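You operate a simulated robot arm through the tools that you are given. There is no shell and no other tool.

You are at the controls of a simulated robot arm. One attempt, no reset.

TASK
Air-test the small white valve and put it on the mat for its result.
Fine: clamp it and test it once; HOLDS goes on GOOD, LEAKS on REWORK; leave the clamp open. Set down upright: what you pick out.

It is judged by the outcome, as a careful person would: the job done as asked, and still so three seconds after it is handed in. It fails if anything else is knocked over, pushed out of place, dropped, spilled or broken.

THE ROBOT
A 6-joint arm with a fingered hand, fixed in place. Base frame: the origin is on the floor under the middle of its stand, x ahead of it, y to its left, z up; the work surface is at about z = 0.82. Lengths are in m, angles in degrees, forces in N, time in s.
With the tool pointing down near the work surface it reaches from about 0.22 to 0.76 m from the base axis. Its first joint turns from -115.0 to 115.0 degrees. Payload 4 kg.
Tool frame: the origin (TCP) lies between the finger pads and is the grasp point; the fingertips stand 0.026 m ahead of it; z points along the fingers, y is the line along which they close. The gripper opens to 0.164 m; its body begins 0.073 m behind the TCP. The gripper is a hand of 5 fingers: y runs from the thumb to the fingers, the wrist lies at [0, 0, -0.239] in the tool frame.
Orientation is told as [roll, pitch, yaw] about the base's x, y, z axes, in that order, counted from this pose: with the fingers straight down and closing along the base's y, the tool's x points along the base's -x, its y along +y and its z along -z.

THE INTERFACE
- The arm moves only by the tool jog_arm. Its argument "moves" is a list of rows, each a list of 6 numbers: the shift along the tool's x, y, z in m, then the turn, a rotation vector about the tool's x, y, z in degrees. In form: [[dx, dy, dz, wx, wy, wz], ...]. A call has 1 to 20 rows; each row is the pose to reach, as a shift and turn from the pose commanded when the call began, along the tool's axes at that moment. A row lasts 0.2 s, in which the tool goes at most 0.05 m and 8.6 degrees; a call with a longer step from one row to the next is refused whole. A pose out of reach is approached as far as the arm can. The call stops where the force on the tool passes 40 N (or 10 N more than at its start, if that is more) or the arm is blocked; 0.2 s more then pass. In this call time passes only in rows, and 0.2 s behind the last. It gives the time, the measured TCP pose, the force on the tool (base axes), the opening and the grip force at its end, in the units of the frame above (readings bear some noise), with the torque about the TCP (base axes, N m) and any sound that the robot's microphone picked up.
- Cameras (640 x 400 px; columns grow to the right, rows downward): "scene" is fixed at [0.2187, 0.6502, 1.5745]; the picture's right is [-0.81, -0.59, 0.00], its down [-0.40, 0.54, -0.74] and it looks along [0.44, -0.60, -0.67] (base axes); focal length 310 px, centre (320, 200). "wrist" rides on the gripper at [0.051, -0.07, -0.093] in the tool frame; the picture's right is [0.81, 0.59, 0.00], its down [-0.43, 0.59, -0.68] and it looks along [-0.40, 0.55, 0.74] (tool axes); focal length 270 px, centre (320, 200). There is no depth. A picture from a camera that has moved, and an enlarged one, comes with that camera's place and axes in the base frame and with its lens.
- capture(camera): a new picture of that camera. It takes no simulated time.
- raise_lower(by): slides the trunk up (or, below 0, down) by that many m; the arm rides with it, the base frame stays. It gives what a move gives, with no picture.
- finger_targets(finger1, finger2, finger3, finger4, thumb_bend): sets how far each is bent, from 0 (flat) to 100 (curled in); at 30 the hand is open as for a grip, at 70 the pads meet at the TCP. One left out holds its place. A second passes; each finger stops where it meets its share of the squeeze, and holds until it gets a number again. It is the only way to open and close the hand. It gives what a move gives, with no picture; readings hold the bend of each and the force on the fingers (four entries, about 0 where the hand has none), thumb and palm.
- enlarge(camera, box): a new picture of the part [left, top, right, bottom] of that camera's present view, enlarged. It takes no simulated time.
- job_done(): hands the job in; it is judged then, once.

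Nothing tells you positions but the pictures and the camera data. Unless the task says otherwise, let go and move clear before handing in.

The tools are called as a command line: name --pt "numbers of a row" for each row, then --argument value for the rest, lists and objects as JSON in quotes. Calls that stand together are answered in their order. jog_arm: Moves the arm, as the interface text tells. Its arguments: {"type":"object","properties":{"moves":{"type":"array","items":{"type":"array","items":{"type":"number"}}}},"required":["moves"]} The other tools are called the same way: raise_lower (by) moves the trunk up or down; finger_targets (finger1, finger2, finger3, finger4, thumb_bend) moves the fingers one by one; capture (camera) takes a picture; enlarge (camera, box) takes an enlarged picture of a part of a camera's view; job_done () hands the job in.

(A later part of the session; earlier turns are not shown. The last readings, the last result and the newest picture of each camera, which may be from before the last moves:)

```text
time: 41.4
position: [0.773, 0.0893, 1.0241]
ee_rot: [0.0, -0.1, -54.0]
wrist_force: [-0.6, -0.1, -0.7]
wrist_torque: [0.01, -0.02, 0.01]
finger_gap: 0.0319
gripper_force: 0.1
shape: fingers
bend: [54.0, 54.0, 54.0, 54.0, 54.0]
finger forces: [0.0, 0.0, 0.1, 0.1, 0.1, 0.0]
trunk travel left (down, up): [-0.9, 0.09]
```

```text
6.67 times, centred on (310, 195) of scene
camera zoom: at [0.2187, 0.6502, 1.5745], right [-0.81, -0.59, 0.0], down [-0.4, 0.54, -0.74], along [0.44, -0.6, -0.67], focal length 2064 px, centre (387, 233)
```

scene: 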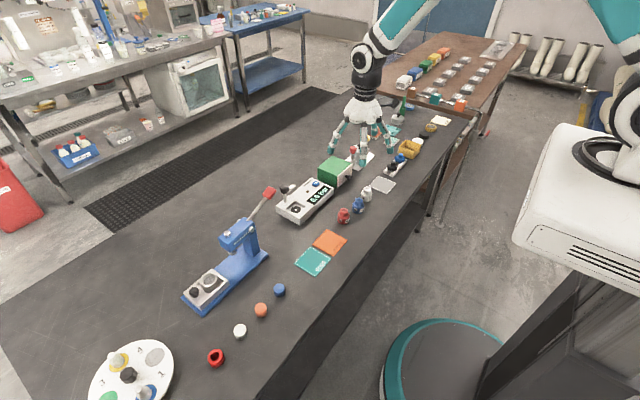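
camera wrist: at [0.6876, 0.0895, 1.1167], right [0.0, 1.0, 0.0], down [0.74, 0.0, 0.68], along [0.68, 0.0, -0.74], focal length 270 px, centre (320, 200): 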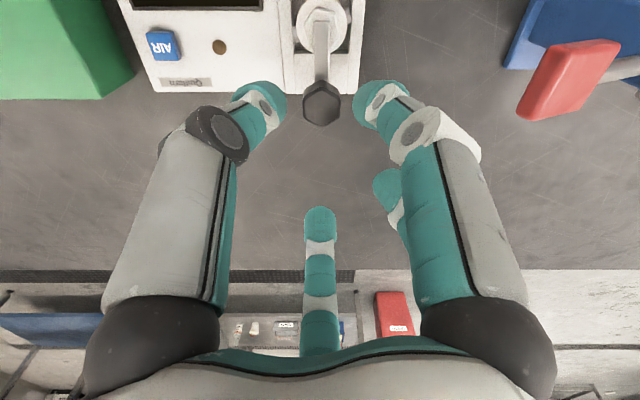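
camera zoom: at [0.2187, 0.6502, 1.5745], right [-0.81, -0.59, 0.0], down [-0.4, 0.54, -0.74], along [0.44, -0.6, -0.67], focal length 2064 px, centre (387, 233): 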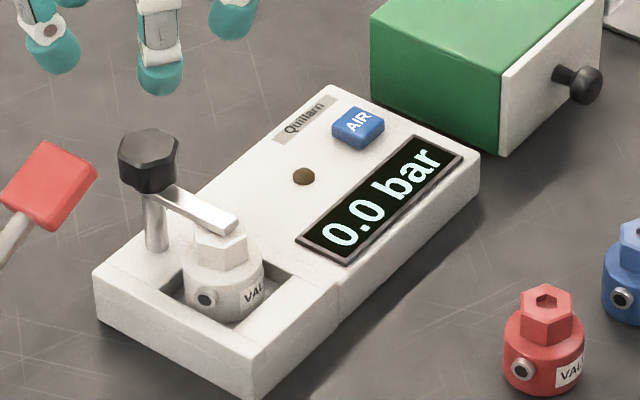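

enlarge --camera "wrist" --box '[230, 0, 430, 140]'

enlarge --camera "scene" --box '[285, 180, 325, 220]'

```text
2.86 times, centred on (330, 70) of wrist
camera zoom: at [0.6876, 0.0895, 1.1167], right [0.0, 1.0, 0.0], down [0.74, 0.0, 0.68], along [0.68, 0.0, -0.74], focal length 772 px, centre (291, 571)
```

zoom: 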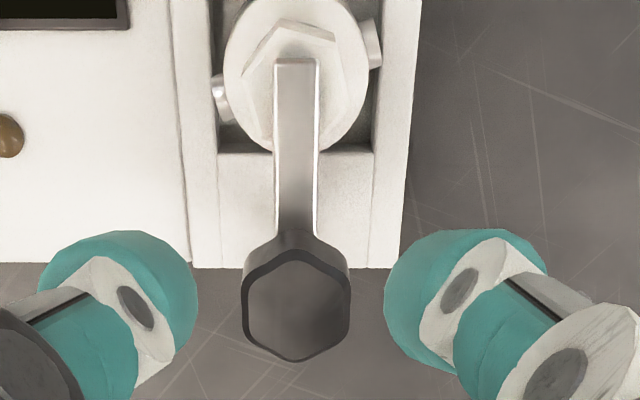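

```text
10.00 times, centred on (305, 200) of scene
camera zoom: at [0.2187, 0.6502, 1.5745], right [-0.81, -0.59, 0.0], down [-0.4, 0.54, -0.74], along [0.44, -0.6, -0.67], focal length 3096 px, centre (470, 200)
```

zoom: 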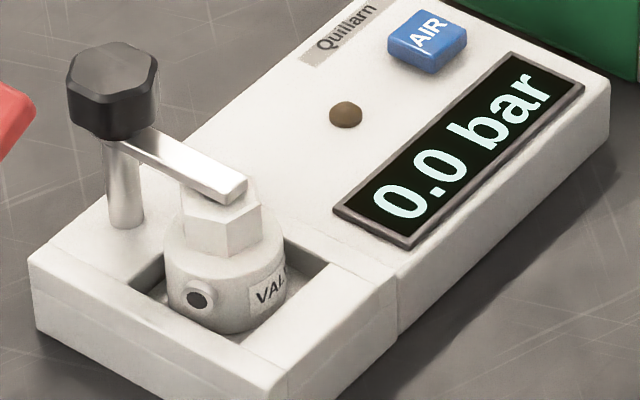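

The clamp bar sits centred on the valve. Next is the AIR button, about (0.746, -0.046): I move over it at height, unwinding the yaw to 0.

jog_arm --pt "-0.0133 -0.0145 0 0 0 -7.7" --pt "-0.0267 -0.0289 0 0 0 -15.4" --pt "-0.04 -0.0434 0 0 0 -23.1" --pt "-0.0533 -0.0578 0 0 0 -30.8" --pt "-0.0667 -0.0723 0 0 0 -38.5" --pt "-0.08 -0.0867 0 0 0 -46.2" --pt "-0.0933 -0.1012 0 0 0 -54"

finger_targets --finger1 0 --finger2 0 --finger3 0 --finger4 0 --thumb_bend 60

capture --camera "wrist"

enlarge --camera "scene" --box '[270, 80, 410, 210]'

```text
time: 43.0
position: [0.7471, -0.0465, 1.0219]
ee_rot: [0.0, -0.1, 0.1]
wrist_force: [0.6, -0.3, 1.2]
wrist_torque: [0.0, 0.02, 0.01]
finger_gap: 0.0321
gripper_force: 0.1
shape: fingers
bend: [54.0, 54.0, 54.0, 54.0, 54.0]
finger forces: [0.1, 0.0, 0.1, 0.0, 0.0, 0.1]
trunk travel left (down, up): [-0.9, 0.09]
```

```text
time: 44.0
position: [0.7477, -0.0453, 1.0219]
ee_rot: [0.0, -0.1, 0.0]
wrist_force: [0.2, -0.4, 0.1]
wrist_torque: [-0.03, 0.0, -0.04]
finger_gap: 0.0992
gripper_force: 0.1
shape: fingers
bend: [1.0, 1.0, 1.0, 1.0, 60.0]
finger forces: [0.0, 0.0, 0.0, 0.0, 0.0, 0.1]
trunk travel left (down, up): [-0.9, 0.09]
```

```text
taken
camera wrist: at [0.6963, -0.1145, 1.1153], right [-0.81, 0.59, 0.0], down [0.43, 0.6, 0.68], along [0.4, 0.55, -0.74], focal length 270 px, centre (320, 200)
```

wrist: 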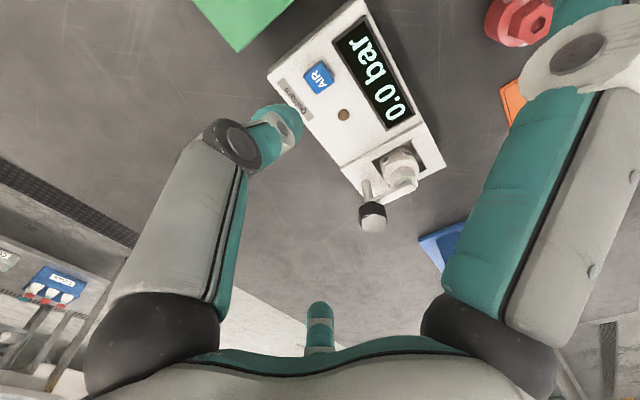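

```text
3.08 times, centred on (340, 145) of scene
camera zoom: at [0.2187, 0.6502, 1.5745], right [-0.81, -0.59, 0.0], down [-0.4, 0.54, -0.74], along [0.44, -0.6, -0.67], focal length 953 px, centre (258, 369)
```

zoom: 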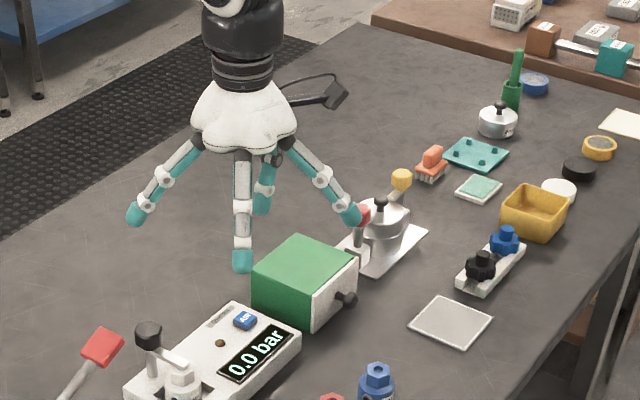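

At bend 0 the four fingers splay up out of the way, so the thumb alone can press the button. I shift so the thumb tip hangs over AIR and lower part-way.

jog_arm --pt "0 0.01 0.02 0 0 0" --pt "0 0.02 0.04 0 0 0" --pt "0 0.0265 0.06 0 0 0" --pt "0 0.0265 0.08 0 0 0" --pt "0 0.0265 0.1 0 0 0"

capture --camera "wrist"

enlarge --camera "scene" --box '[280, 140, 360, 220]'

```text
time: 45.2
position: [0.7464, -0.0187, 0.923]
ee_rot: [0.0, 0.0, -0.1]
wrist_force: [-0.2, 0.1, -0.7]
wrist_torque: [0.0, 0.03, -0.03]
finger_gap: 0.0993
gripper_force: 0.0
shape: fingers
bend: [1.0, 1.0, 1.0, 1.0, 60.0]
finger forces: [0.0, 0.0, 0.2, 0.1, 0.0, 0.0]
trunk travel left (down, up): [-0.9, 0.09]
```

```text
taken
camera wrist: at [0.6964, -0.0873, 1.0151], right [-0.81, 0.59, 0.0], down [0.43, 0.6, 0.68], along [0.4, 0.55, -0.74], focal length 270 px, centre (320, 200)
```

wrist: 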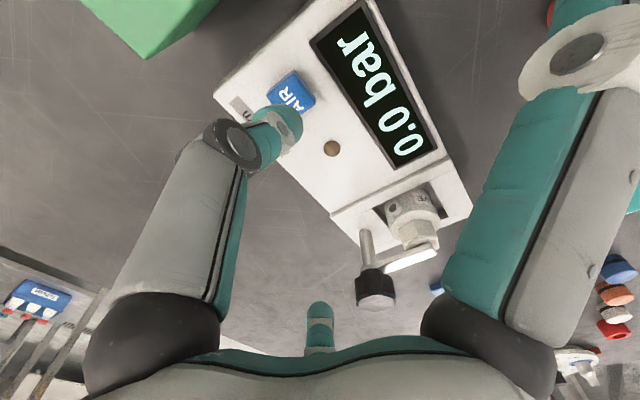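

```text
5.00 times, centred on (320, 180) of scene
camera zoom: at [0.2187, 0.6502, 1.5745], right [-0.81, -0.59, 0.0], down [-0.4, 0.54, -0.74], along [0.44, -0.6, -0.67], focal length 1548 px, centre (320, 300)
```

zoom: 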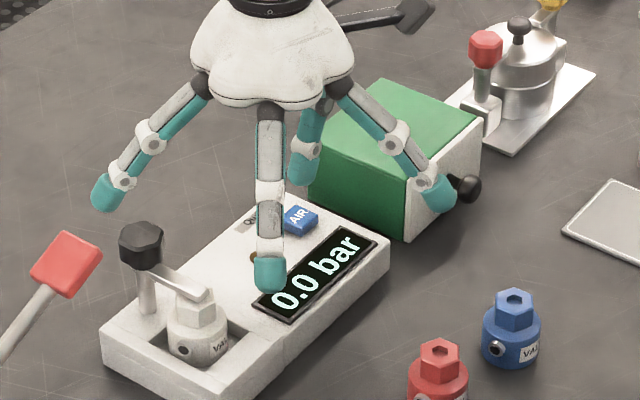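

jog_arm --pt "0.0005 -0.0015 0.01 0 0 0" --pt "0.001 -0.003 0.02 0 0 0" --pt "0.001 -0.003 0.026 0 0 0"

enlarge --camera "wrist" --box '[200, 40, 400, 200]'

enlarge --camera "scene" --box '[290, 155, 350, 215]'

```text
time: 46.0
position: [0.7462, -0.0226, 0.8971]
ee_rot: [0.1, 0.0, 0.0]
wrist_force: [0.3, -0.3, 1.0]
wrist_torque: [-0.01, -0.02, -0.01]
finger_gap: 0.099
gripper_force: 0.1
shape: fingers
bend: [1.0, 1.0, 1.0, 1.0, 60.0]
finger forces: [0.0, 0.0, 0.0, 0.0, 0.0, 0.1]
trunk travel left (down, up): [-0.9, 0.09]
```

```text
2.50 times, centred on (300, 120) of wrist
camera zoom: at [0.6951, -0.0909, 0.9893], right [-0.81, 0.59, 0.0], down [0.43, 0.6, 0.68], along [0.4, 0.55, -0.74], focal length 676 px, centre (370, 400)
```

zoom: 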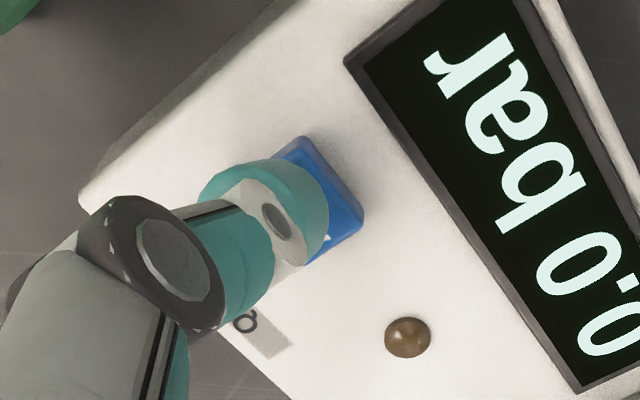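

```text
6.67 times, centred on (320, 185) of scene
camera zoom: at [0.2187, 0.6502, 1.5745], right [-0.81, -0.59, 0.0], down [-0.4, 0.54, -0.74], along [0.44, -0.6, -0.67], focal length 2064 px, centre (320, 300)
```

zoom: 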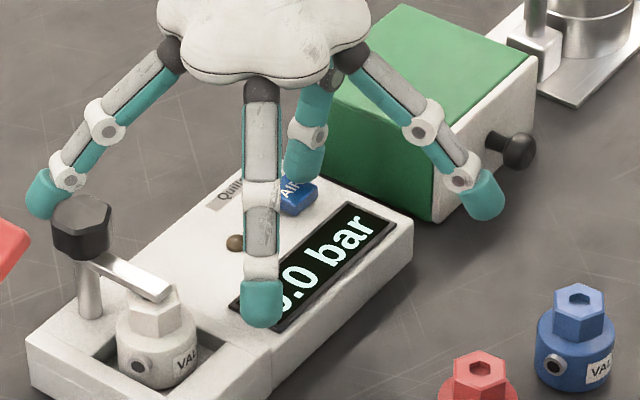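

The thumb tip sits slightly to the -y side of the button. I shift +7 mm in y and recheck before pressing.

jog_arm --pt "0 0.007 0 0 0 0"

enlarge --camera "wrist" --box '[200, 40, 400, 200]'

enlarge --camera "scene" --box '[300, 155, 340, 195]'

```text
time: 46.4
position: [0.7456, -0.0162, 0.8967]
ee_rot: [0.0, 0.0, 0.0]
wrist_force: [-1.2, -0.3, 0.6]
wrist_torque: [0.0, 0.04, 0.01]
finger_gap: 0.0991
gripper_force: 0.0
shape: fingers
bend: [1.0, 1.0, 1.0, 1.0, 60.0]
finger forces: [0.0, 0.0, 0.0, 0.1, 0.0, 0.1]
trunk travel left (down, up): [-0.9, 0.09]
```

```text
2.50 times, centred on (300, 120) of wrist
camera zoom: at [0.6948, -0.0836, 0.99], right [-0.81, 0.59, 0.0], down [0.43, 0.6, 0.68], along [0.4, 0.55, -0.74], focal length 676 px, centre (370, 400)
```

zoom: 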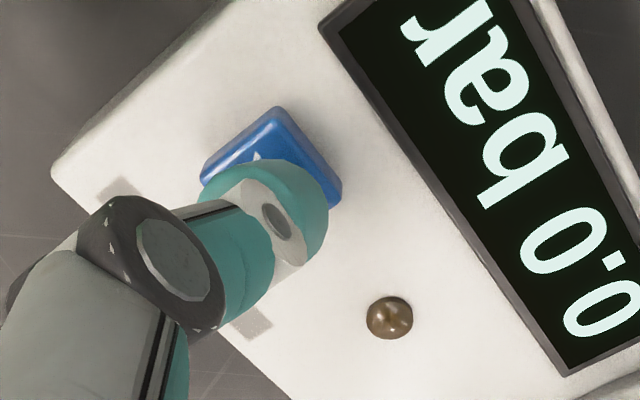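

```text
10.00 times, centred on (320, 175) of scene
camera zoom: at [0.2187, 0.6502, 1.5745], right [-0.81, -0.59, 0.0], down [-0.4, 0.54, -0.74], along [0.44, -0.6, -0.67], focal length 3096 px, centre (320, 450)
```

zoom: 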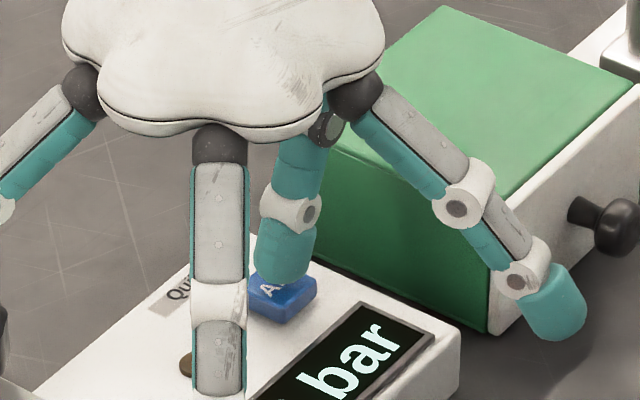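

Now the thumb tip is centred over AIR. Pressing down in small steps, watching force and display.

jog_arm --pt "0 0 0.003 0 0 0" --pt "0 0 0.006 0 0 0"

enlarge --camera "scene" --box '[290, 155, 350, 215]'

```text
time: 47.0
position: [0.744, -0.0168, 0.8904]
ee_rot: [0.0, 0.0, 0.1]
wrist_force: [-0.2, -1.2, 0.4]
wrist_torque: [0.0, 0.0, -0.01]
finger_gap: 0.0989
gripper_force: 0.8
shape: fingers
bend: [1.0, 1.0, 1.0, 1.0, 60.0]
finger forces: [0.0, 0.1, 0.0, 0.1, 1.2, 0.0]
trunk travel left (down, up): [-0.9, 0.09]
```

```text
6.67 times, centred on (320, 185) of scene
camera zoom: at [0.2187, 0.6502, 1.5745], right [-0.81, -0.59, 0.0], down [-0.4, 0.54, -0.74], along [0.44, -0.6, -0.67], focal length 2064 px, centre (320, 300)
```

zoom: 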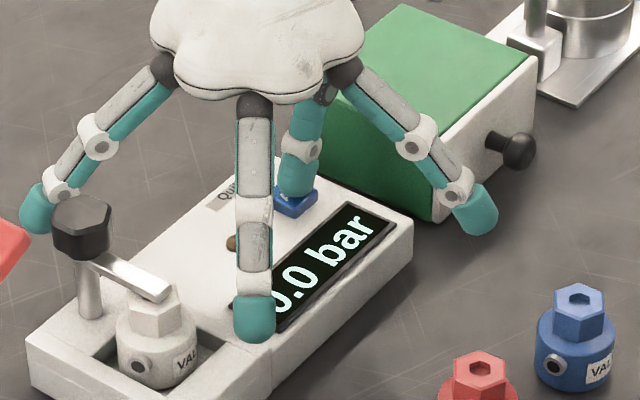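

jog_arm --pt "0 0 0.002 0 0 0"

enlarge --camera "scene" --box '[290, 155, 350, 215]'

```text
time: 47.4
position: [0.7462, -0.016, 0.8885]
ee_rot: [-0.1, 0.0, 0.1]
wrist_force: [-0.6, -0.2, 1.6]
wrist_torque: [-0.12, 0.01, 0.01]
finger_gap: 0.0992
gripper_force: 0.4
shape: fingers
bend: [1.0, 1.0, 1.0, 1.0, 60.0]
finger forces: [0.1, 0.1, 0.0, 0.0, 2.0, 0.1]
trunk travel left (down, up): [-0.9, 0.09]
heard: click
```

```text
6.67 times, centred on (320, 185) of scene
camera zoom: at [0.2187, 0.6502, 1.5745], right [-0.81, -0.59, 0.0], down [-0.4, 0.54, -0.74], along [0.44, -0.6, -0.67], focal length 2064 px, centre (320, 300)
```

zoom: 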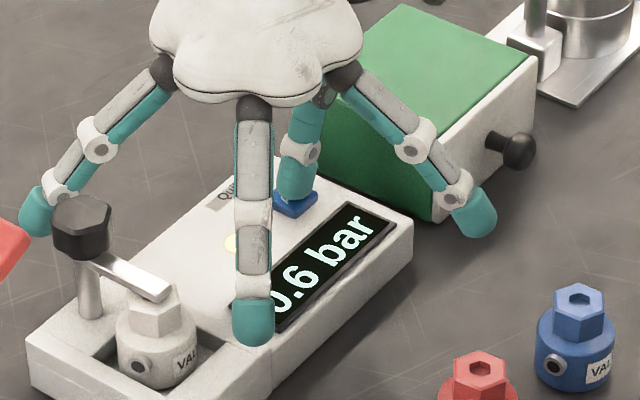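

A click sounded, the lamp lit and pressure is building (0.6 bar), so the test has started. I hold still briefly and watch.

jog_arm --pt "0 0 0 0 0 0" --pt "0 0 0 0 0 0" --pt "0 0 0 0 0 0"

capture --camera "wrist"

enlarge --camera "scene" --box '[290, 155, 350, 215]'

```text
time: 48.2
position: [0.7456, -0.0165, 0.8888]
ee_rot: [0.1, 0.0, 0.0]
wrist_force: [0.8, -0.2, 2.1]
wrist_torque: [-0.08, -0.02, -0.02]
finger_gap: 0.0992
gripper_force: 0.9
shape: fingers
bend: [1.0, 1.0, 1.0, 1.0, 60.0]
finger forces: [0.0, 0.0, 0.0, 0.0, 2.1, 0.0]
trunk travel left (down, up): [-0.9, 0.09]
```

```text
taken
camera wrist: at [0.6952, -0.0845, 0.9816], right [-0.81, 0.59, 0.0], down [0.43, 0.6, 0.68], along [0.4, 0.55, -0.74], focal length 270 px, centre (320, 200)
```

wrist: 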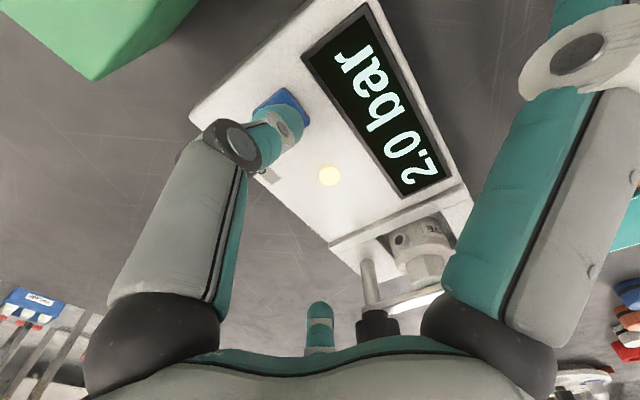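

```text
6.67 times, centred on (320, 185) of scene
camera zoom: at [0.2187, 0.6502, 1.5745], right [-0.81, -0.59, 0.0], down [-0.4, 0.54, -0.74], along [0.44, -0.6, -0.67], focal length 2064 px, centre (320, 300)
```

zoom: 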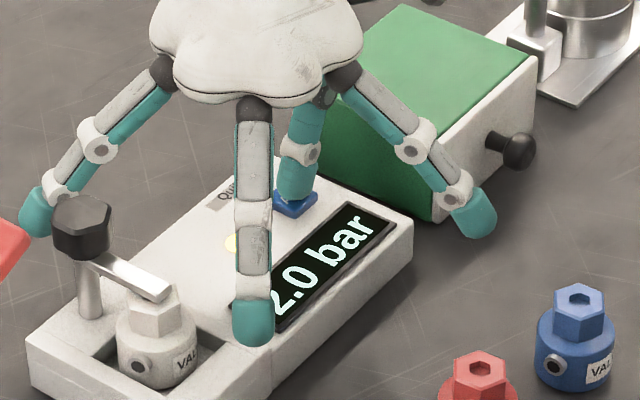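

jog_arm --pt "0 0 0 0 0 0" --pt "0 0 0 0 0 0" --pt "0 0 0 0 0 0" --pt "0 0 0 0 0 0"

capture --camera "wrist"

```text
time: 49.2
position: [0.7454, -0.0161, 0.8893]
ee_rot: [0.0, 0.0, 0.0]
wrist_force: [0.7, -0.5, 2.0]
wrist_torque: [-0.06, 0.01, 0.01]
finger_gap: 0.0994
gripper_force: 0.5
shape: fingers
bend: [1.0, 1.0, 1.0, 1.0, 60.0]
finger forces: [0.0, 0.1, 0.0, 0.1, 2.3, 0.0]
trunk travel left (down, up): [-0.9, 0.09]
```

```text
taken
camera wrist: at [0.6952, -0.0845, 0.9816], right [-0.81, 0.59, 0.0], down [0.43, 0.6, 0.68], along [0.4, 0.55, -0.74], focal length 270 px, centre (320, 200)
```

wrist: 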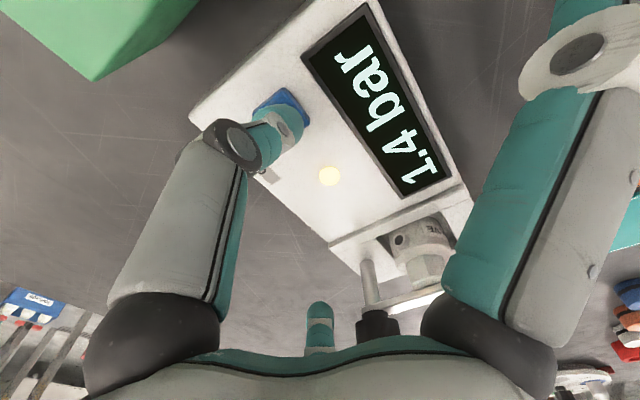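

Pressure now falls (1.4 bar); I wait for the verdict.

jog_arm --pt "0 0 0 0 0 0" --pt "0 0 0 0 0 0" --pt "0 0 0 0 0 0" --pt "0 0 0 0 0 0" --pt "0 0 0 0 0 0"

capture --camera "wrist"

```text
time: 50.4
position: [0.745, -0.0152, 0.888]
ee_rot: [0.0, 0.0, -0.1]
wrist_force: [0.9, -0.9, 2.5]
wrist_torque: [-0.11, -0.02, 0.06]
finger_gap: 0.0993
gripper_force: 0.9
shape: fingers
bend: [1.0, 1.0, 1.0, 1.0, 60.0]
finger forces: [0.0, 0.1, 0.1, 0.0, 2.2, 0.0]
trunk travel left (down, up): [-0.9, 0.09]
```

```text
taken
camera wrist: at [0.6951, -0.0845, 0.9816], right [-0.81, 0.59, 0.0], down [0.43, 0.6, 0.68], along [0.4, 0.55, -0.74], focal length 270 px, centre (320, 200)
```

wrist: 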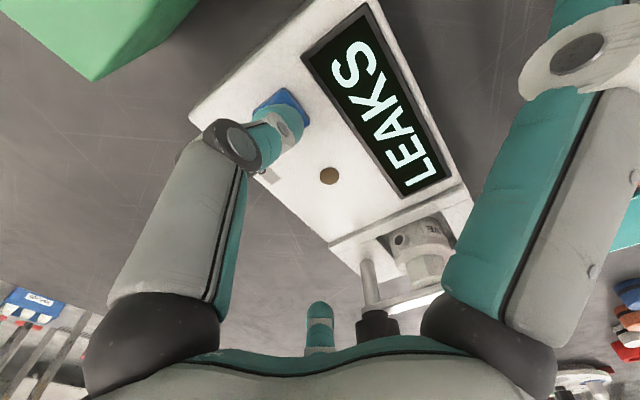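

Result: LEAKS, so it goes on the orange REWORK mat. I lift off the button, return above the knob with the fingers pre-set, at yaw -54°.

jog_arm --pt "0 0 -0.01 0 0 0" --pt "0 0 -0.04 0 0 0" --pt "0 0 -0.08 0 0 0" --pt "0 0 -0.11 0 0 0" --pt "0 0 -0.134 0 0 0"

finger_targets --finger1 54 --finger2 54 --finger3 54 --finger4 54 --thumb_bend 54

jog_arm --pt "-0.004 0.0149 0 0 0 7.7" --pt "-0.008 0.0299 0 0 0 15.4" --pt "-0.012 0.0448 0 0 0 23.1" --pt "-0.016 0.0597 0 0 0 30.8" --pt "-0.02 0.0746 0 0 0 38.5" --pt "-0.024 0.0896 0 0 0 46.2" --pt "-0.028 0.1045 0 0 0 54"

capture --camera "wrist"

enlarge --camera "scene" --box '[275, 145, 345, 225]'

```text
time: 51.6
position: [0.7447, -0.015, 1.0245]
ee_rot: [0.0, 0.1, 0.0]
wrist_force: [0.3, 0.5, 0.2]
wrist_torque: [0.0, -0.01, 0.01]
finger_gap: 0.0992
gripper_force: 0.1
shape: fingers
bend: [1.0, 1.0, 1.0, 1.0, 60.0]
finger forces: [0.0, 0.1, 0.0, 0.0, 0.1, 0.0]
trunk travel left (down, up): [-0.9, 0.09]
```

```text
time: 52.6
position: [0.7449, -0.016, 1.0236]
ee_rot: [0.0, 0.0, 0.1]
wrist_force: [1.2, -0.3, -0.3]
wrist_torque: [-0.03, -0.01, 0.03]
finger_gap: 0.0323
gripper_force: 0.0
shape: fingers
bend: [54.0, 54.0, 54.0, 54.0, 54.0]
finger forces: [0.0, 0.1, 0.1, 0.1, 0.1, 0.0]
trunk travel left (down, up): [-0.9, 0.09]
```

```text
time: 54.2
position: [0.7744, 0.0905, 1.0229]
ee_rot: [0.0, 0.1, -54.2]
wrist_force: [0.7, 0.1, 0.3]
wrist_torque: [-0.01, -0.02, 0.0]
finger_gap: 0.0325
gripper_force: 0.0
shape: fingers
bend: [54.0, 54.0, 54.0, 54.0, 54.0]
finger forces: [0.0, 0.0, 0.1, 0.1, 0.1, 0.0]
trunk travel left (down, up): [-0.9, 0.09]
```

```text
taken
camera wrist: at [0.688, 0.0911, 1.1158], right [0.0, 1.0, 0.0], down [0.74, 0.0, 0.68], along [0.68, 0.0, -0.74], focal length 270 px, centre (320, 200)
```

wrist: 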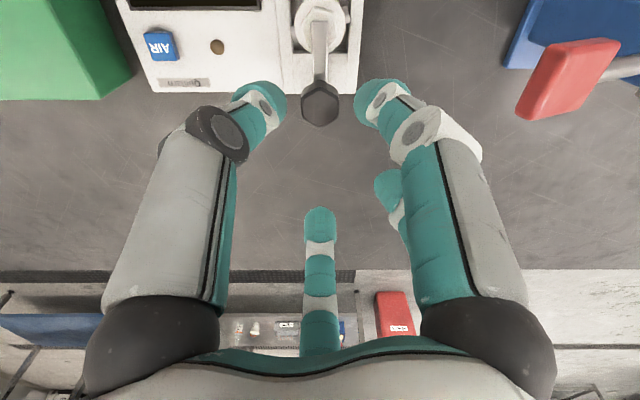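

```text
5.00 times, centred on (310, 185) of scene
camera zoom: at [0.2187, 0.6502, 1.5745], right [-0.81, -0.59, 0.0], down [-0.4, 0.54, -0.74], along [0.44, -0.6, -0.67], focal length 1548 px, centre (370, 275)
```

zoom: 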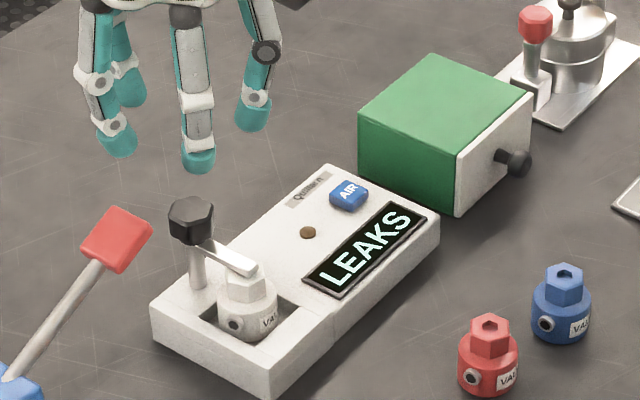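

finger_targets --finger1 51 --finger2 51 --finger3 51 --finger4 51 --thumb_bend 51

jog_arm --pt "-0.0008 -0.0006 0.03 0 0 0" --pt "-0.0008 -0.0006 0.055 0 0 0" --pt "-0.0008 -0.0006 0.07 0 0 0" --pt "-0.0008 -0.0006 0.08 0 0 0" --pt "-0.0008 -0.0006 0.09 0 0 0"

finger_targets --finger1 62 --finger2 62 --finger3 62 --finger4 62 --thumb_bend 62

capture --camera "wrist"

```text
time: 55.2
position: [0.774, 0.0898, 1.0229]
ee_rot: [0.1, 0.0, -54.1]
wrist_force: [0.6, 0.7, 0.3]
wrist_torque: [0.04, 0.01, -0.01]
finger_gap: 0.0395
gripper_force: 0.0
shape: fingers
bend: [51.0, 51.0, 51.0, 51.0, 51.0]
finger forces: [0.0, 0.0, 0.0, 0.1, 0.0, 0.1]
trunk travel left (down, up): [-0.9, 0.09]
```

```text
time: 56.4
position: [0.7743, 0.0881, 0.9325]
ee_rot: [0.0, -0.1, -54.0]
wrist_force: [0.1, 0.8, -0.4]
wrist_torque: [0.01, 0.0, 0.0]
finger_gap: 0.0394
gripper_force: 0.0
shape: fingers
bend: [51.0, 51.0, 51.0, 51.0, 51.0]
finger forces: [0.0, 0.0, 0.0, 0.1, 0.0, 0.0]
trunk travel left (down, up): [-0.9, 0.09]
```

```text
time: 57.4
position: [0.7727, 0.0889, 0.9319]
ee_rot: [0.0, 0.1, -54.0]
wrist_force: [0.3, -0.2, 0.1]
wrist_torque: [0.01, 0.03, -0.02]
finger_gap: 0.0134
gripper_force: 0.0
shape: fingers
bend: [62.0, 62.0, 62.0, 62.0, 62.0]
finger forces: [0.1, 0.1, 0.0, 0.1, 0.1, 0.0]
trunk travel left (down, up): [-0.9, 0.09]
```

```text
taken
camera wrist: at [0.6877, 0.0895, 1.0249], right [0.0, 1.0, 0.0], down [0.74, 0.0, 0.68], along [0.68, 0.0, -0.74], focal length 270 px, centre (320, 200)
```

wrist: 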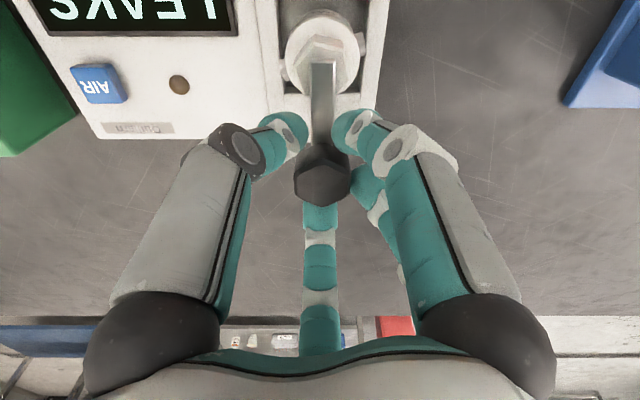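

finger_targets --finger1 72 --finger2 72 --finger3 72 --finger4 72 --thumb_bend 72

jog_arm --pt "0 0 0 0 0 -6" --pt "0 0 0 0 0 -12" --pt "0 0 0 0 0 -18" --pt "0 0 0 0 0 -24"

capture --camera "wrist"

enlarge --camera "scene" --box '[280, 165, 340, 225]'

```text
time: 58.4
position: [0.7731, 0.0894, 0.9321]
ee_rot: [-0.1, 0.0, -54.0]
wrist_force: [-1.4, -0.8, -1.1]
wrist_torque: [-0.01, 0.04, 0.0]
finger_gap: 0.0075
gripper_force: 20.6
shape: fingers
bend: [64.0, 64.0, 64.0, 64.0, 66.0]
finger forces: [7.4, 8.2, 7.9, 7.1, 10.2, 0.0]
trunk travel left (down, up): [-0.9, 0.09]
```

```text
time: 59.4
position: [0.7741, 0.0888, 0.9318]
ee_rot: [0.0, -0.1, -29.9]
wrist_force: [0.9, -0.2, -1.5]
wrist_torque: [0.01, -0.05, -0.01]
finger_gap: 0.0072
gripper_force: 20.5
shape: fingers
bend: [64.0, 64.0, 64.0, 64.0, 66.0]
finger forces: [7.1, 8.4, 8.7, 7.5, 9.8, 0.0]
trunk travel left (down, up): [-0.9, 0.09]
```

```text
taken
camera wrist: at [0.6955, 0.0538, 1.0248], right [-0.41, 0.91, 0.0], down [0.67, 0.3, 0.68], along [0.62, 0.28, -0.74], focal length 270 px, centre (320, 200)
```

wrist: 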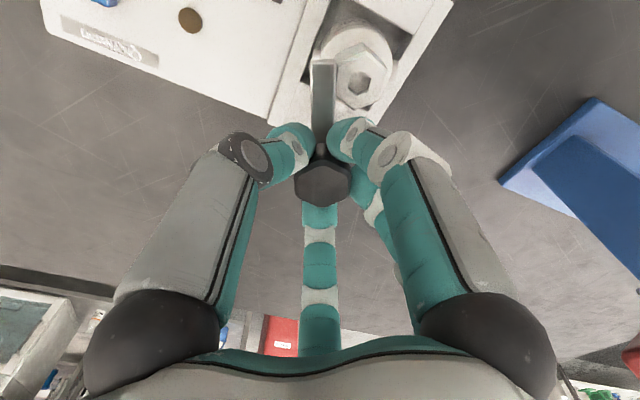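

```text
6.67 times, centred on (310, 195) of scene
camera zoom: at [0.2187, 0.6502, 1.5745], right [-0.81, -0.59, 0.0], down [-0.4, 0.54, -0.74], along [0.44, -0.6, -0.67], focal length 2064 px, centre (387, 233)
```

zoom: 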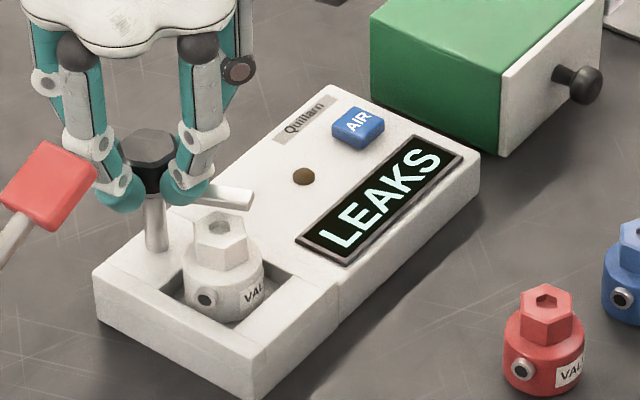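

The bar is swinging back off the valve, which stays put. I continue opening to the original angle.

jog_arm --pt "0 0 0 0 0 -6" --pt "0 0 0 0 0 -12" --pt "0 0 0 0 0 -18" --pt "0 0 0 0 0 -24" --pt "0 0 0 0 0 -30" --pt "0 0 0 0 0 -36" --pt "0 0 0 0 0 -42" --pt "0 0 0 0 0 -48" --pt "0 0 0 0 0 -54" --pt "0 0 0 0 0 -60" --pt "0 0 0 0 0 -64"

capture --camera "wrist"

enlarge --camera "scene" --box '[280, 165, 340, 225]'

```text
time: 61.8
position: [0.7747, 0.0882, 0.9312]
ee_rot: [0.0, -0.1, 34.1]
wrist_force: [9.0, -1.0, -1.2]
wrist_torque: [-0.04, -0.25, 0.0]
finger_gap: 0.0069
gripper_force: 20.9
shape: fingers
bend: [65.0, 64.0, 64.0, 64.0, 66.0]
finger forces: [6.4, 6.5, 8.0, 9.0, 12.3, 0.1]
trunk travel left (down, up): [-0.9, 0.09]
```

```text
taken
camera wrist: at [0.7722, 0.0032, 1.0248], right [-1.0, 0.03, 0.0], down [0.02, 0.74, 0.68], along [0.02, 0.68, -0.74], focal length 270 px, centre (320, 200)
```

wrist: 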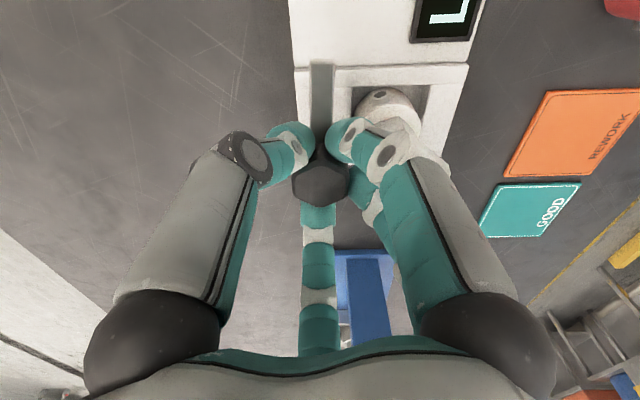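

```text
6.67 times, centred on (310, 195) of scene
camera zoom: at [0.2187, 0.6502, 1.5745], right [-0.81, -0.59, 0.0], down [-0.4, 0.54, -0.74], along [0.44, -0.6, -0.67], focal length 2064 px, centre (387, 233)
```

zoom: 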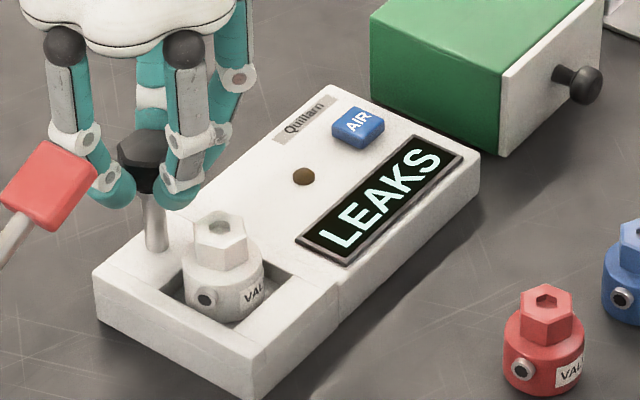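

jog_arm --pt "0 0 0 0 0 -2" --pt "0 0 0 0 0 -4"

finger_targets --finger1 53 --finger2 53 --finger3 53 --finger4 53 --thumb_bend 53

jog_arm --pt "0 0 -0.01 0 0 0" --pt "0 0 -0.03 0 0 0" --pt "0 0 -0.06 0 0 0" --pt "0 0 -0.1 0 0 0"

capture --camera "wrist"

enlarge --camera "scene" --box '[275, 165, 345, 225]'

```text
time: 62.4
position: [0.7763, 0.0883, 0.9323]
ee_rot: [0.0, 0.0, 37.9]
wrist_force: [10.1, -1.2, -1.5]
wrist_torque: [0.01, -0.29, -0.05]
finger_gap: 0.0066
gripper_force: 21.0
shape: fingers
bend: [65.0, 64.0, 64.0, 64.0, 65.0]
finger forces: [6.2, 6.2, 7.9, 9.1, 12.6, 0.0]
trunk travel left (down, up): [-0.9, 0.09]
```

```text
time: 63.4
position: [0.7735, 0.0882, 0.9322]
ee_rot: [0.0, 0.0, 37.9]
wrist_force: [0.0, 0.3, 0.1]
wrist_torque: [0.01, 0.0, -0.02]
finger_gap: 0.0344
gripper_force: 0.0
shape: fingers
bend: [53.0, 53.0, 53.0, 53.0, 53.0]
finger forces: [0.0, 0.1, 0.0, 0.0, 0.0, 0.0]
trunk travel left (down, up): [-0.9, 0.09]
```

```text
time: 64.4
position: [0.7701, 0.0905, 1.0326]
ee_rot: [0.1, 0.0, 38.0]
wrist_force: [0.8, 0.2, 0.9]
wrist_torque: [0.02, -0.01, -0.01]
finger_gap: 0.0346
gripper_force: 0.0
shape: fingers
bend: [53.0, 53.0, 53.0, 53.0, 53.0]
finger forces: [0.0, 0.0, 0.0, 0.0, 0.0, 0.0]
trunk travel left (down, up): [-0.9, 0.09]
```

```text
taken
camera wrist: at [0.7741, 0.0043, 1.1258], right [-1.0, -0.03, 0.0], down [-0.03, 0.74, 0.68], along [-0.02, 0.68, -0.74], focal length 270 px, centre (320, 200)
```

wrist: 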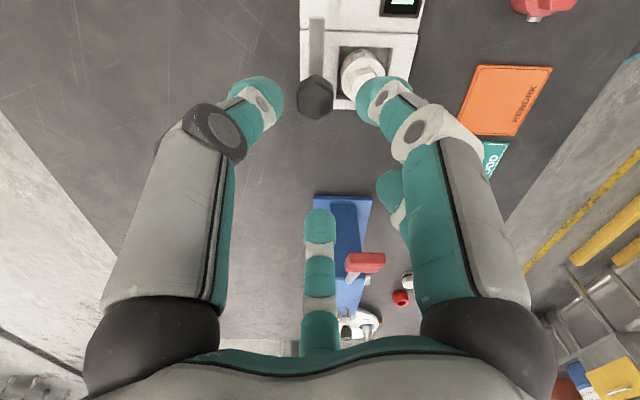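

```text
6.67 times, centred on (310, 195) of scene
camera zoom: at [0.2187, 0.6502, 1.5745], right [-0.81, -0.59, 0.0], down [-0.4, 0.54, -0.74], along [0.44, -0.6, -0.67], focal length 2064 px, centre (387, 233)
```

zoom: 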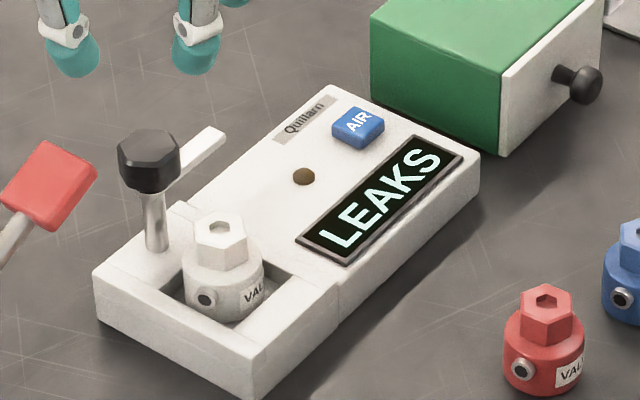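

The clamp is open again and the valve is still seated. I go back over the valve (yaw 8°), with fingers 1 and 4 opened aside for the three-finger grip.

jog_arm --pt "0.0082 0.0067 0 0 0 7.5" --pt "0.0165 0.0133 0 0 0 15" --pt "0.0247 0.02 0 0 0 22.5" --pt "0.0329 0.0266 0 0 0 30"

finger_targets --finger1 30 --finger2 53 --finger3 53 --finger4 30 --thumb_bend 53

capture --camera "wrist"

enlarge --camera "wrist" --box '[240, 20, 400, 140]'

enlarge --camera "scene" --box '[265, 125, 345, 225]'

```text
time: 65.4
position: [0.73, 0.089, 1.0329]
ee_rot: [0.0, 0.0, 7.9]
wrist_force: [0.2, -0.2, -0.9]
wrist_torque: [-0.01, -0.02, 0.03]
finger_gap: 0.0345
gripper_force: 0.1
shape: fingers
bend: [53.0, 53.0, 53.0, 53.0, 53.0]
finger forces: [0.0, 0.0, 0.1, 0.0, 0.1, 0.0]
trunk travel left (down, up): [-0.9, 0.09]
```

```text
time: 66.4
position: [0.731, 0.0896, 1.0316]
ee_rot: [0.1, 0.1, 8.1]
wrist_force: [0.3, 0.1, 0.1]
wrist_torque: [0.02, 0.01, 0.03]
finger_gap: 0.0717
gripper_force: 0.2
shape: fingers
bend: [30.0, 53.0, 53.0, 30.0, 53.0]
finger forces: [0.0, 0.0, 0.0, 0.1, 0.1, 0.0]
trunk travel left (down, up): [-0.9, 0.09]
```

```text
taken
camera wrist: at [0.6901, 0.0141, 1.125], right [-0.88, 0.47, 0.0], down [0.35, 0.65, 0.68], along [0.32, 0.6, -0.74], focal length 270 px, centre (320, 200)
```

wrist: 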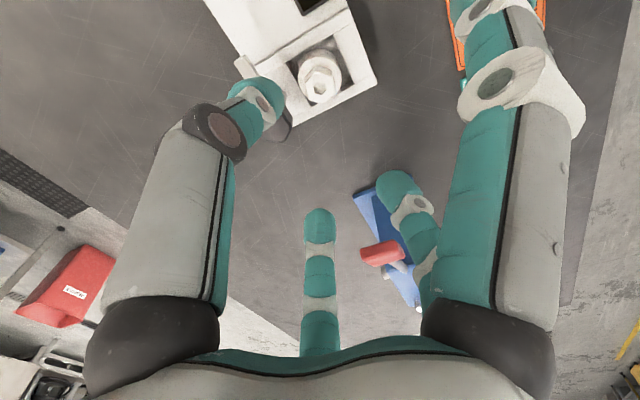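

```text
3.33 times, centred on (320, 80) of wrist
camera zoom: at [0.6901, 0.0141, 1.125], right [-0.88, 0.47, 0.0], down [0.35, 0.65, 0.68], along [0.32, 0.6, -0.74], focal length 901 px, centre (320, 600)
```

zoom: 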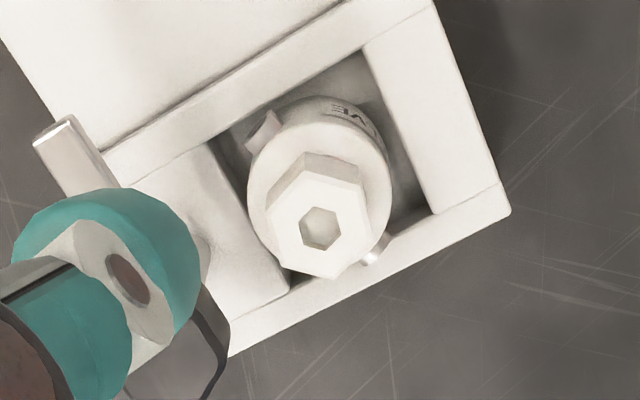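

```text
4.00 times, centred on (305, 175) of scene
camera zoom: at [0.2187, 0.6502, 1.5745], right [-0.81, -0.59, 0.0], down [-0.4, 0.54, -0.74], along [0.44, -0.6, -0.67], focal length 1238 px, centre (380, 300)
```

zoom: 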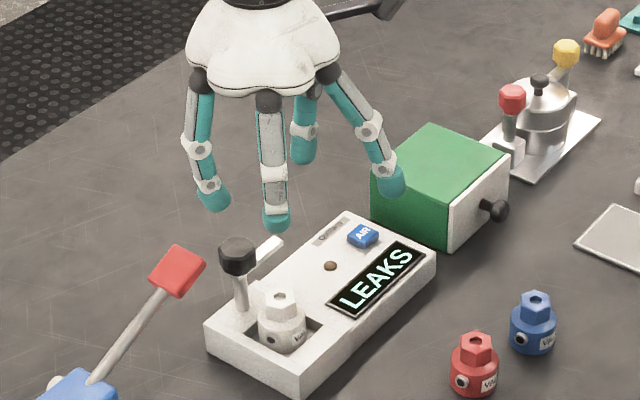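

The valve is exactly on axis. I descend around its hex in stages and close the three fingers.

jog_arm --pt "0 0 0.03 0 0 0" --pt "0 0 0.06 0 0 0" --pt "0 0 0.085 0 0 0" --pt "0 0 0.1 0 0 0" --pt "0 0 0.11 0 0 0" --pt "0 0 0.12 0 0 0" --pt "0 0 0.1285 0 0 0"

enlarge --camera "wrist" --box '[200, 50, 400, 210]'

enlarge --camera "scene" --box '[280, 165, 340, 225]'

```text
time: 68.0
position: [0.7298, 0.0893, 0.9028]
ee_rot: [0.1, 0.0, 8.0]
wrist_force: [-0.3, -0.4, -0.3]
wrist_torque: [0.0, -0.01, -0.02]
finger_gap: 0.0718
gripper_force: 0.0
shape: fingers
bend: [30.0, 53.0, 53.0, 30.0, 53.0]
finger forces: [0.0, 0.1, 0.0, 0.1, 0.1, 0.1]
trunk travel left (down, up): [-0.9, 0.09]
```

```text
2.50 times, centred on (300, 130) of wrist
camera zoom: at [0.6905, 0.0142, 0.9964], right [-0.88, 0.47, 0.0], down [0.35, 0.65, 0.68], along [0.32, 0.6, -0.74], focal length 676 px, centre (370, 375)
```

zoom: 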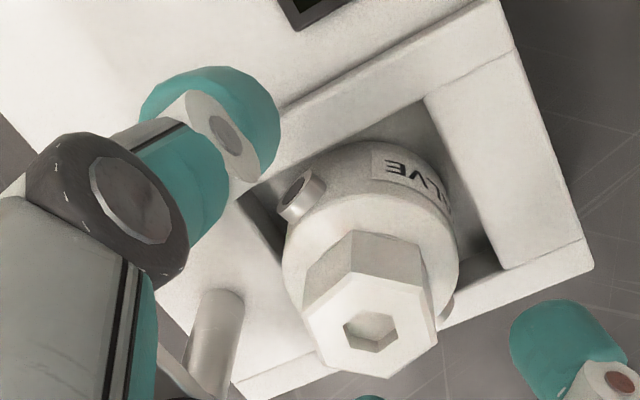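

```text
6.67 times, centred on (310, 195) of scene
camera zoom: at [0.2187, 0.6502, 1.5745], right [-0.81, -0.59, 0.0], down [-0.4, 0.54, -0.74], along [0.44, -0.6, -0.67], focal length 2064 px, centre (387, 233)
```

zoom: 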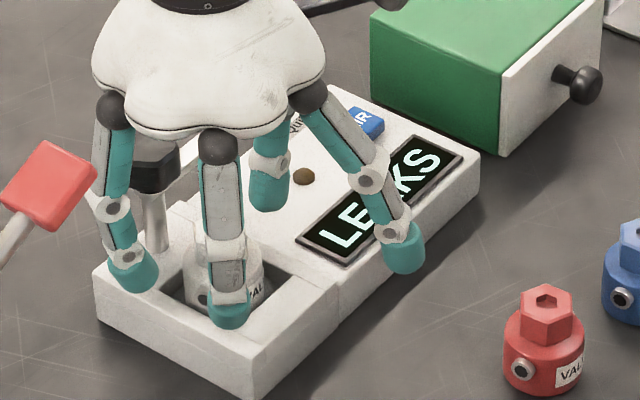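

finger_targets --finger2 62 --finger3 62 --thumb_bend 62

finger_targets --finger2 74 --finger3 74 --thumb_bend 74

jog_arm --pt "0 0 -0.004 0 0 0" --pt "0 0 -0.012 0 0 0" --pt "0 0 -0.025 0 0 0" --pt "0 0 -0.045 0 0 0"

enlarge --camera "wrist" --box '[200, 50, 400, 210]'

enlarge --camera "scene" --box '[280, 155, 340, 215]'

```text
time: 69.0
position: [0.7304, 0.09, 0.9037]
ee_rot: [0.0, 0.0, 7.9]
wrist_force: [0.2, 0.5, 0.5]
wrist_torque: [0.02, 0.01, -0.01]
finger_gap: 0.0707
gripper_force: 0.1
shape: fingers
bend: [30.0, 62.0, 62.0, 30.0, 62.0]
finger forces: [0.1, 0.0, 0.1, 0.0, 0.0, 0.0]
trunk travel left (down, up): [-0.9, 0.09]
```

```text
time: 70.0
position: [0.7319, 0.0881, 0.9049]
ee_rot: [0.0, 0.1, 8.0]
wrist_force: [0.8, -0.8, -0.6]
wrist_torque: [-0.01, -0.05, -0.04]
finger_gap: 0.071
gripper_force: 14.4
shape: fingers
bend: [30.0, 65.0, 65.0, 30.0, 66.0]
finger forces: [0.0, 7.9, 7.8, 0.0, 12.7, 0.0]
trunk travel left (down, up): [-0.9, 0.09]
```

```text
time: 71.0
position: [0.7311, 0.0874, 0.9504]
ee_rot: [-0.1, 0.1, 8.1]
wrist_force: [0.2, -0.8, -1.1]
wrist_torque: [0.03, -0.04, 0.0]
finger_gap: 0.0707
gripper_force: 14.3
shape: fingers
bend: [30.0, 65.0, 65.0, 30.0, 66.0]
finger forces: [0.0, 8.0, 7.8, 0.1, 12.6, 0.1]
trunk travel left (down, up): [-0.9, 0.09]
```

```text
2.50 times, centred on (300, 130) of wrist
camera zoom: at [0.69, 0.0136, 1.0432], right [-0.88, 0.47, 0.0], down [0.35, 0.65, 0.68], along [0.32, 0.6, -0.74], focal length 676 px, centre (370, 375)
```

zoom: 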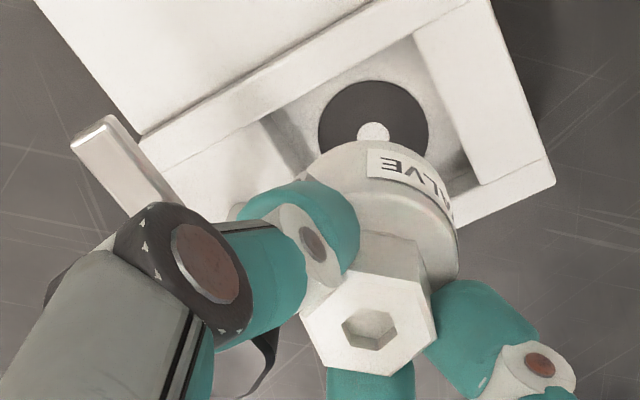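

```text
6.67 times, centred on (310, 185) of scene
camera zoom: at [0.2187, 0.6502, 1.5745], right [-0.81, -0.59, 0.0], down [-0.4, 0.54, -0.74], along [0.44, -0.6, -0.67], focal length 2064 px, centre (387, 300)
```

zoom: 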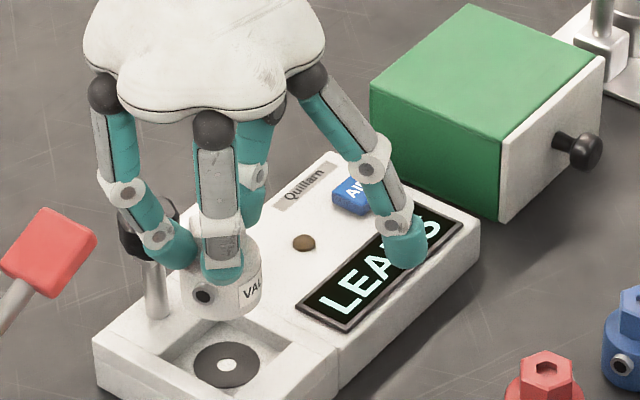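

The valve is out of the nest, hanging straight. I raise it and carry it over the orange REWORK mat (centre about (0.565, 0.122)), moving -x first to stay clear of the press handle.

jog_arm --pt "0 0 -0.03 0 0 0" --pt "0 0 -0.055 0 0 0" --pt "0.02 0.0028 -0.055 0 0 0" --pt "0.0396 0.0056 -0.055 0 0 0" --pt "0.0594 0.0083 -0.055 0 0 0" --pt "0.0792 0.0111 -0.055 0 0 0" --pt "0.0983 0.0189 -0.055 0 0 0" --pt "0.1174 0.0266 -0.055 0 0 0" --pt "0.1312 0.0362 -0.055 0 0 0" --pt "0.145 0.0457 -0.055 0 0 0" --pt "0.1596 0.0568 -0.055 0 0 0"

capture --camera "wrist"

enlarge --camera "scene" --box '[270, 120, 390, 280]'

```text
time: 73.4
position: [0.5648, 0.1246, 1.0051]
ee_rot: [0.1, -0.1, 8.0]
wrist_force: [-1.2, -0.4, -1.1]
wrist_torque: [-0.03, 0.02, 0.02]
finger_gap: 0.0709
gripper_force: 14.1
shape: fingers
bend: [30.0, 65.0, 65.0, 30.0, 66.0]
finger forces: [0.0, 7.9, 7.7, 0.0, 12.5, 0.0]
trunk travel left (down, up): [-0.9, 0.09]
```

```text
taken
camera wrist: at [0.5251, 0.0486, 1.0982], right [-0.88, 0.47, 0.0], down [0.35, 0.65, 0.68], along [0.32, 0.6, -0.74], focal length 270 px, centre (320, 200)
```

wrist: 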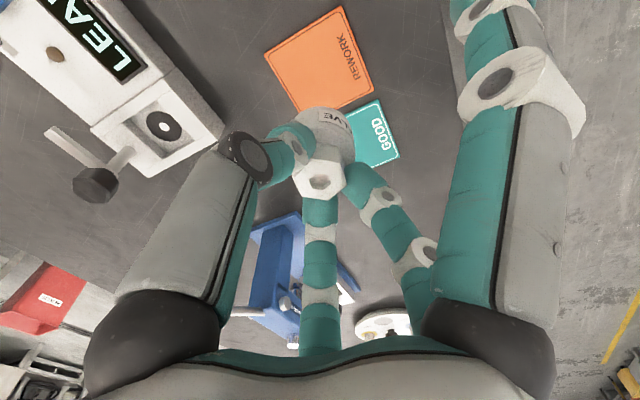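

```text
2.50 times, centred on (330, 200) of scene
camera zoom: at [0.2187, 0.6502, 1.5745], right [-0.81, -0.59, 0.0], down [-0.4, 0.54, -0.74], along [0.44, -0.6, -0.67], focal length 774 px, centre (295, 200)
```

zoom: 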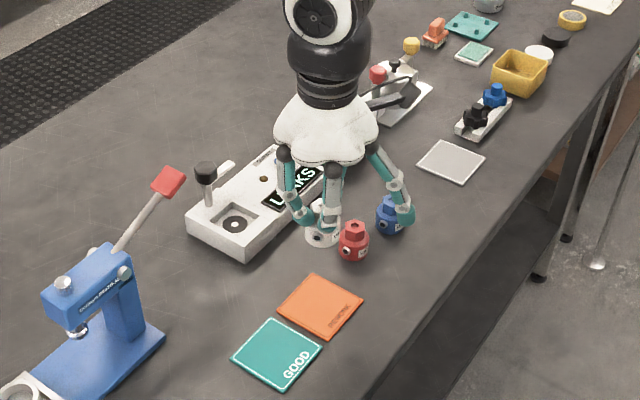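

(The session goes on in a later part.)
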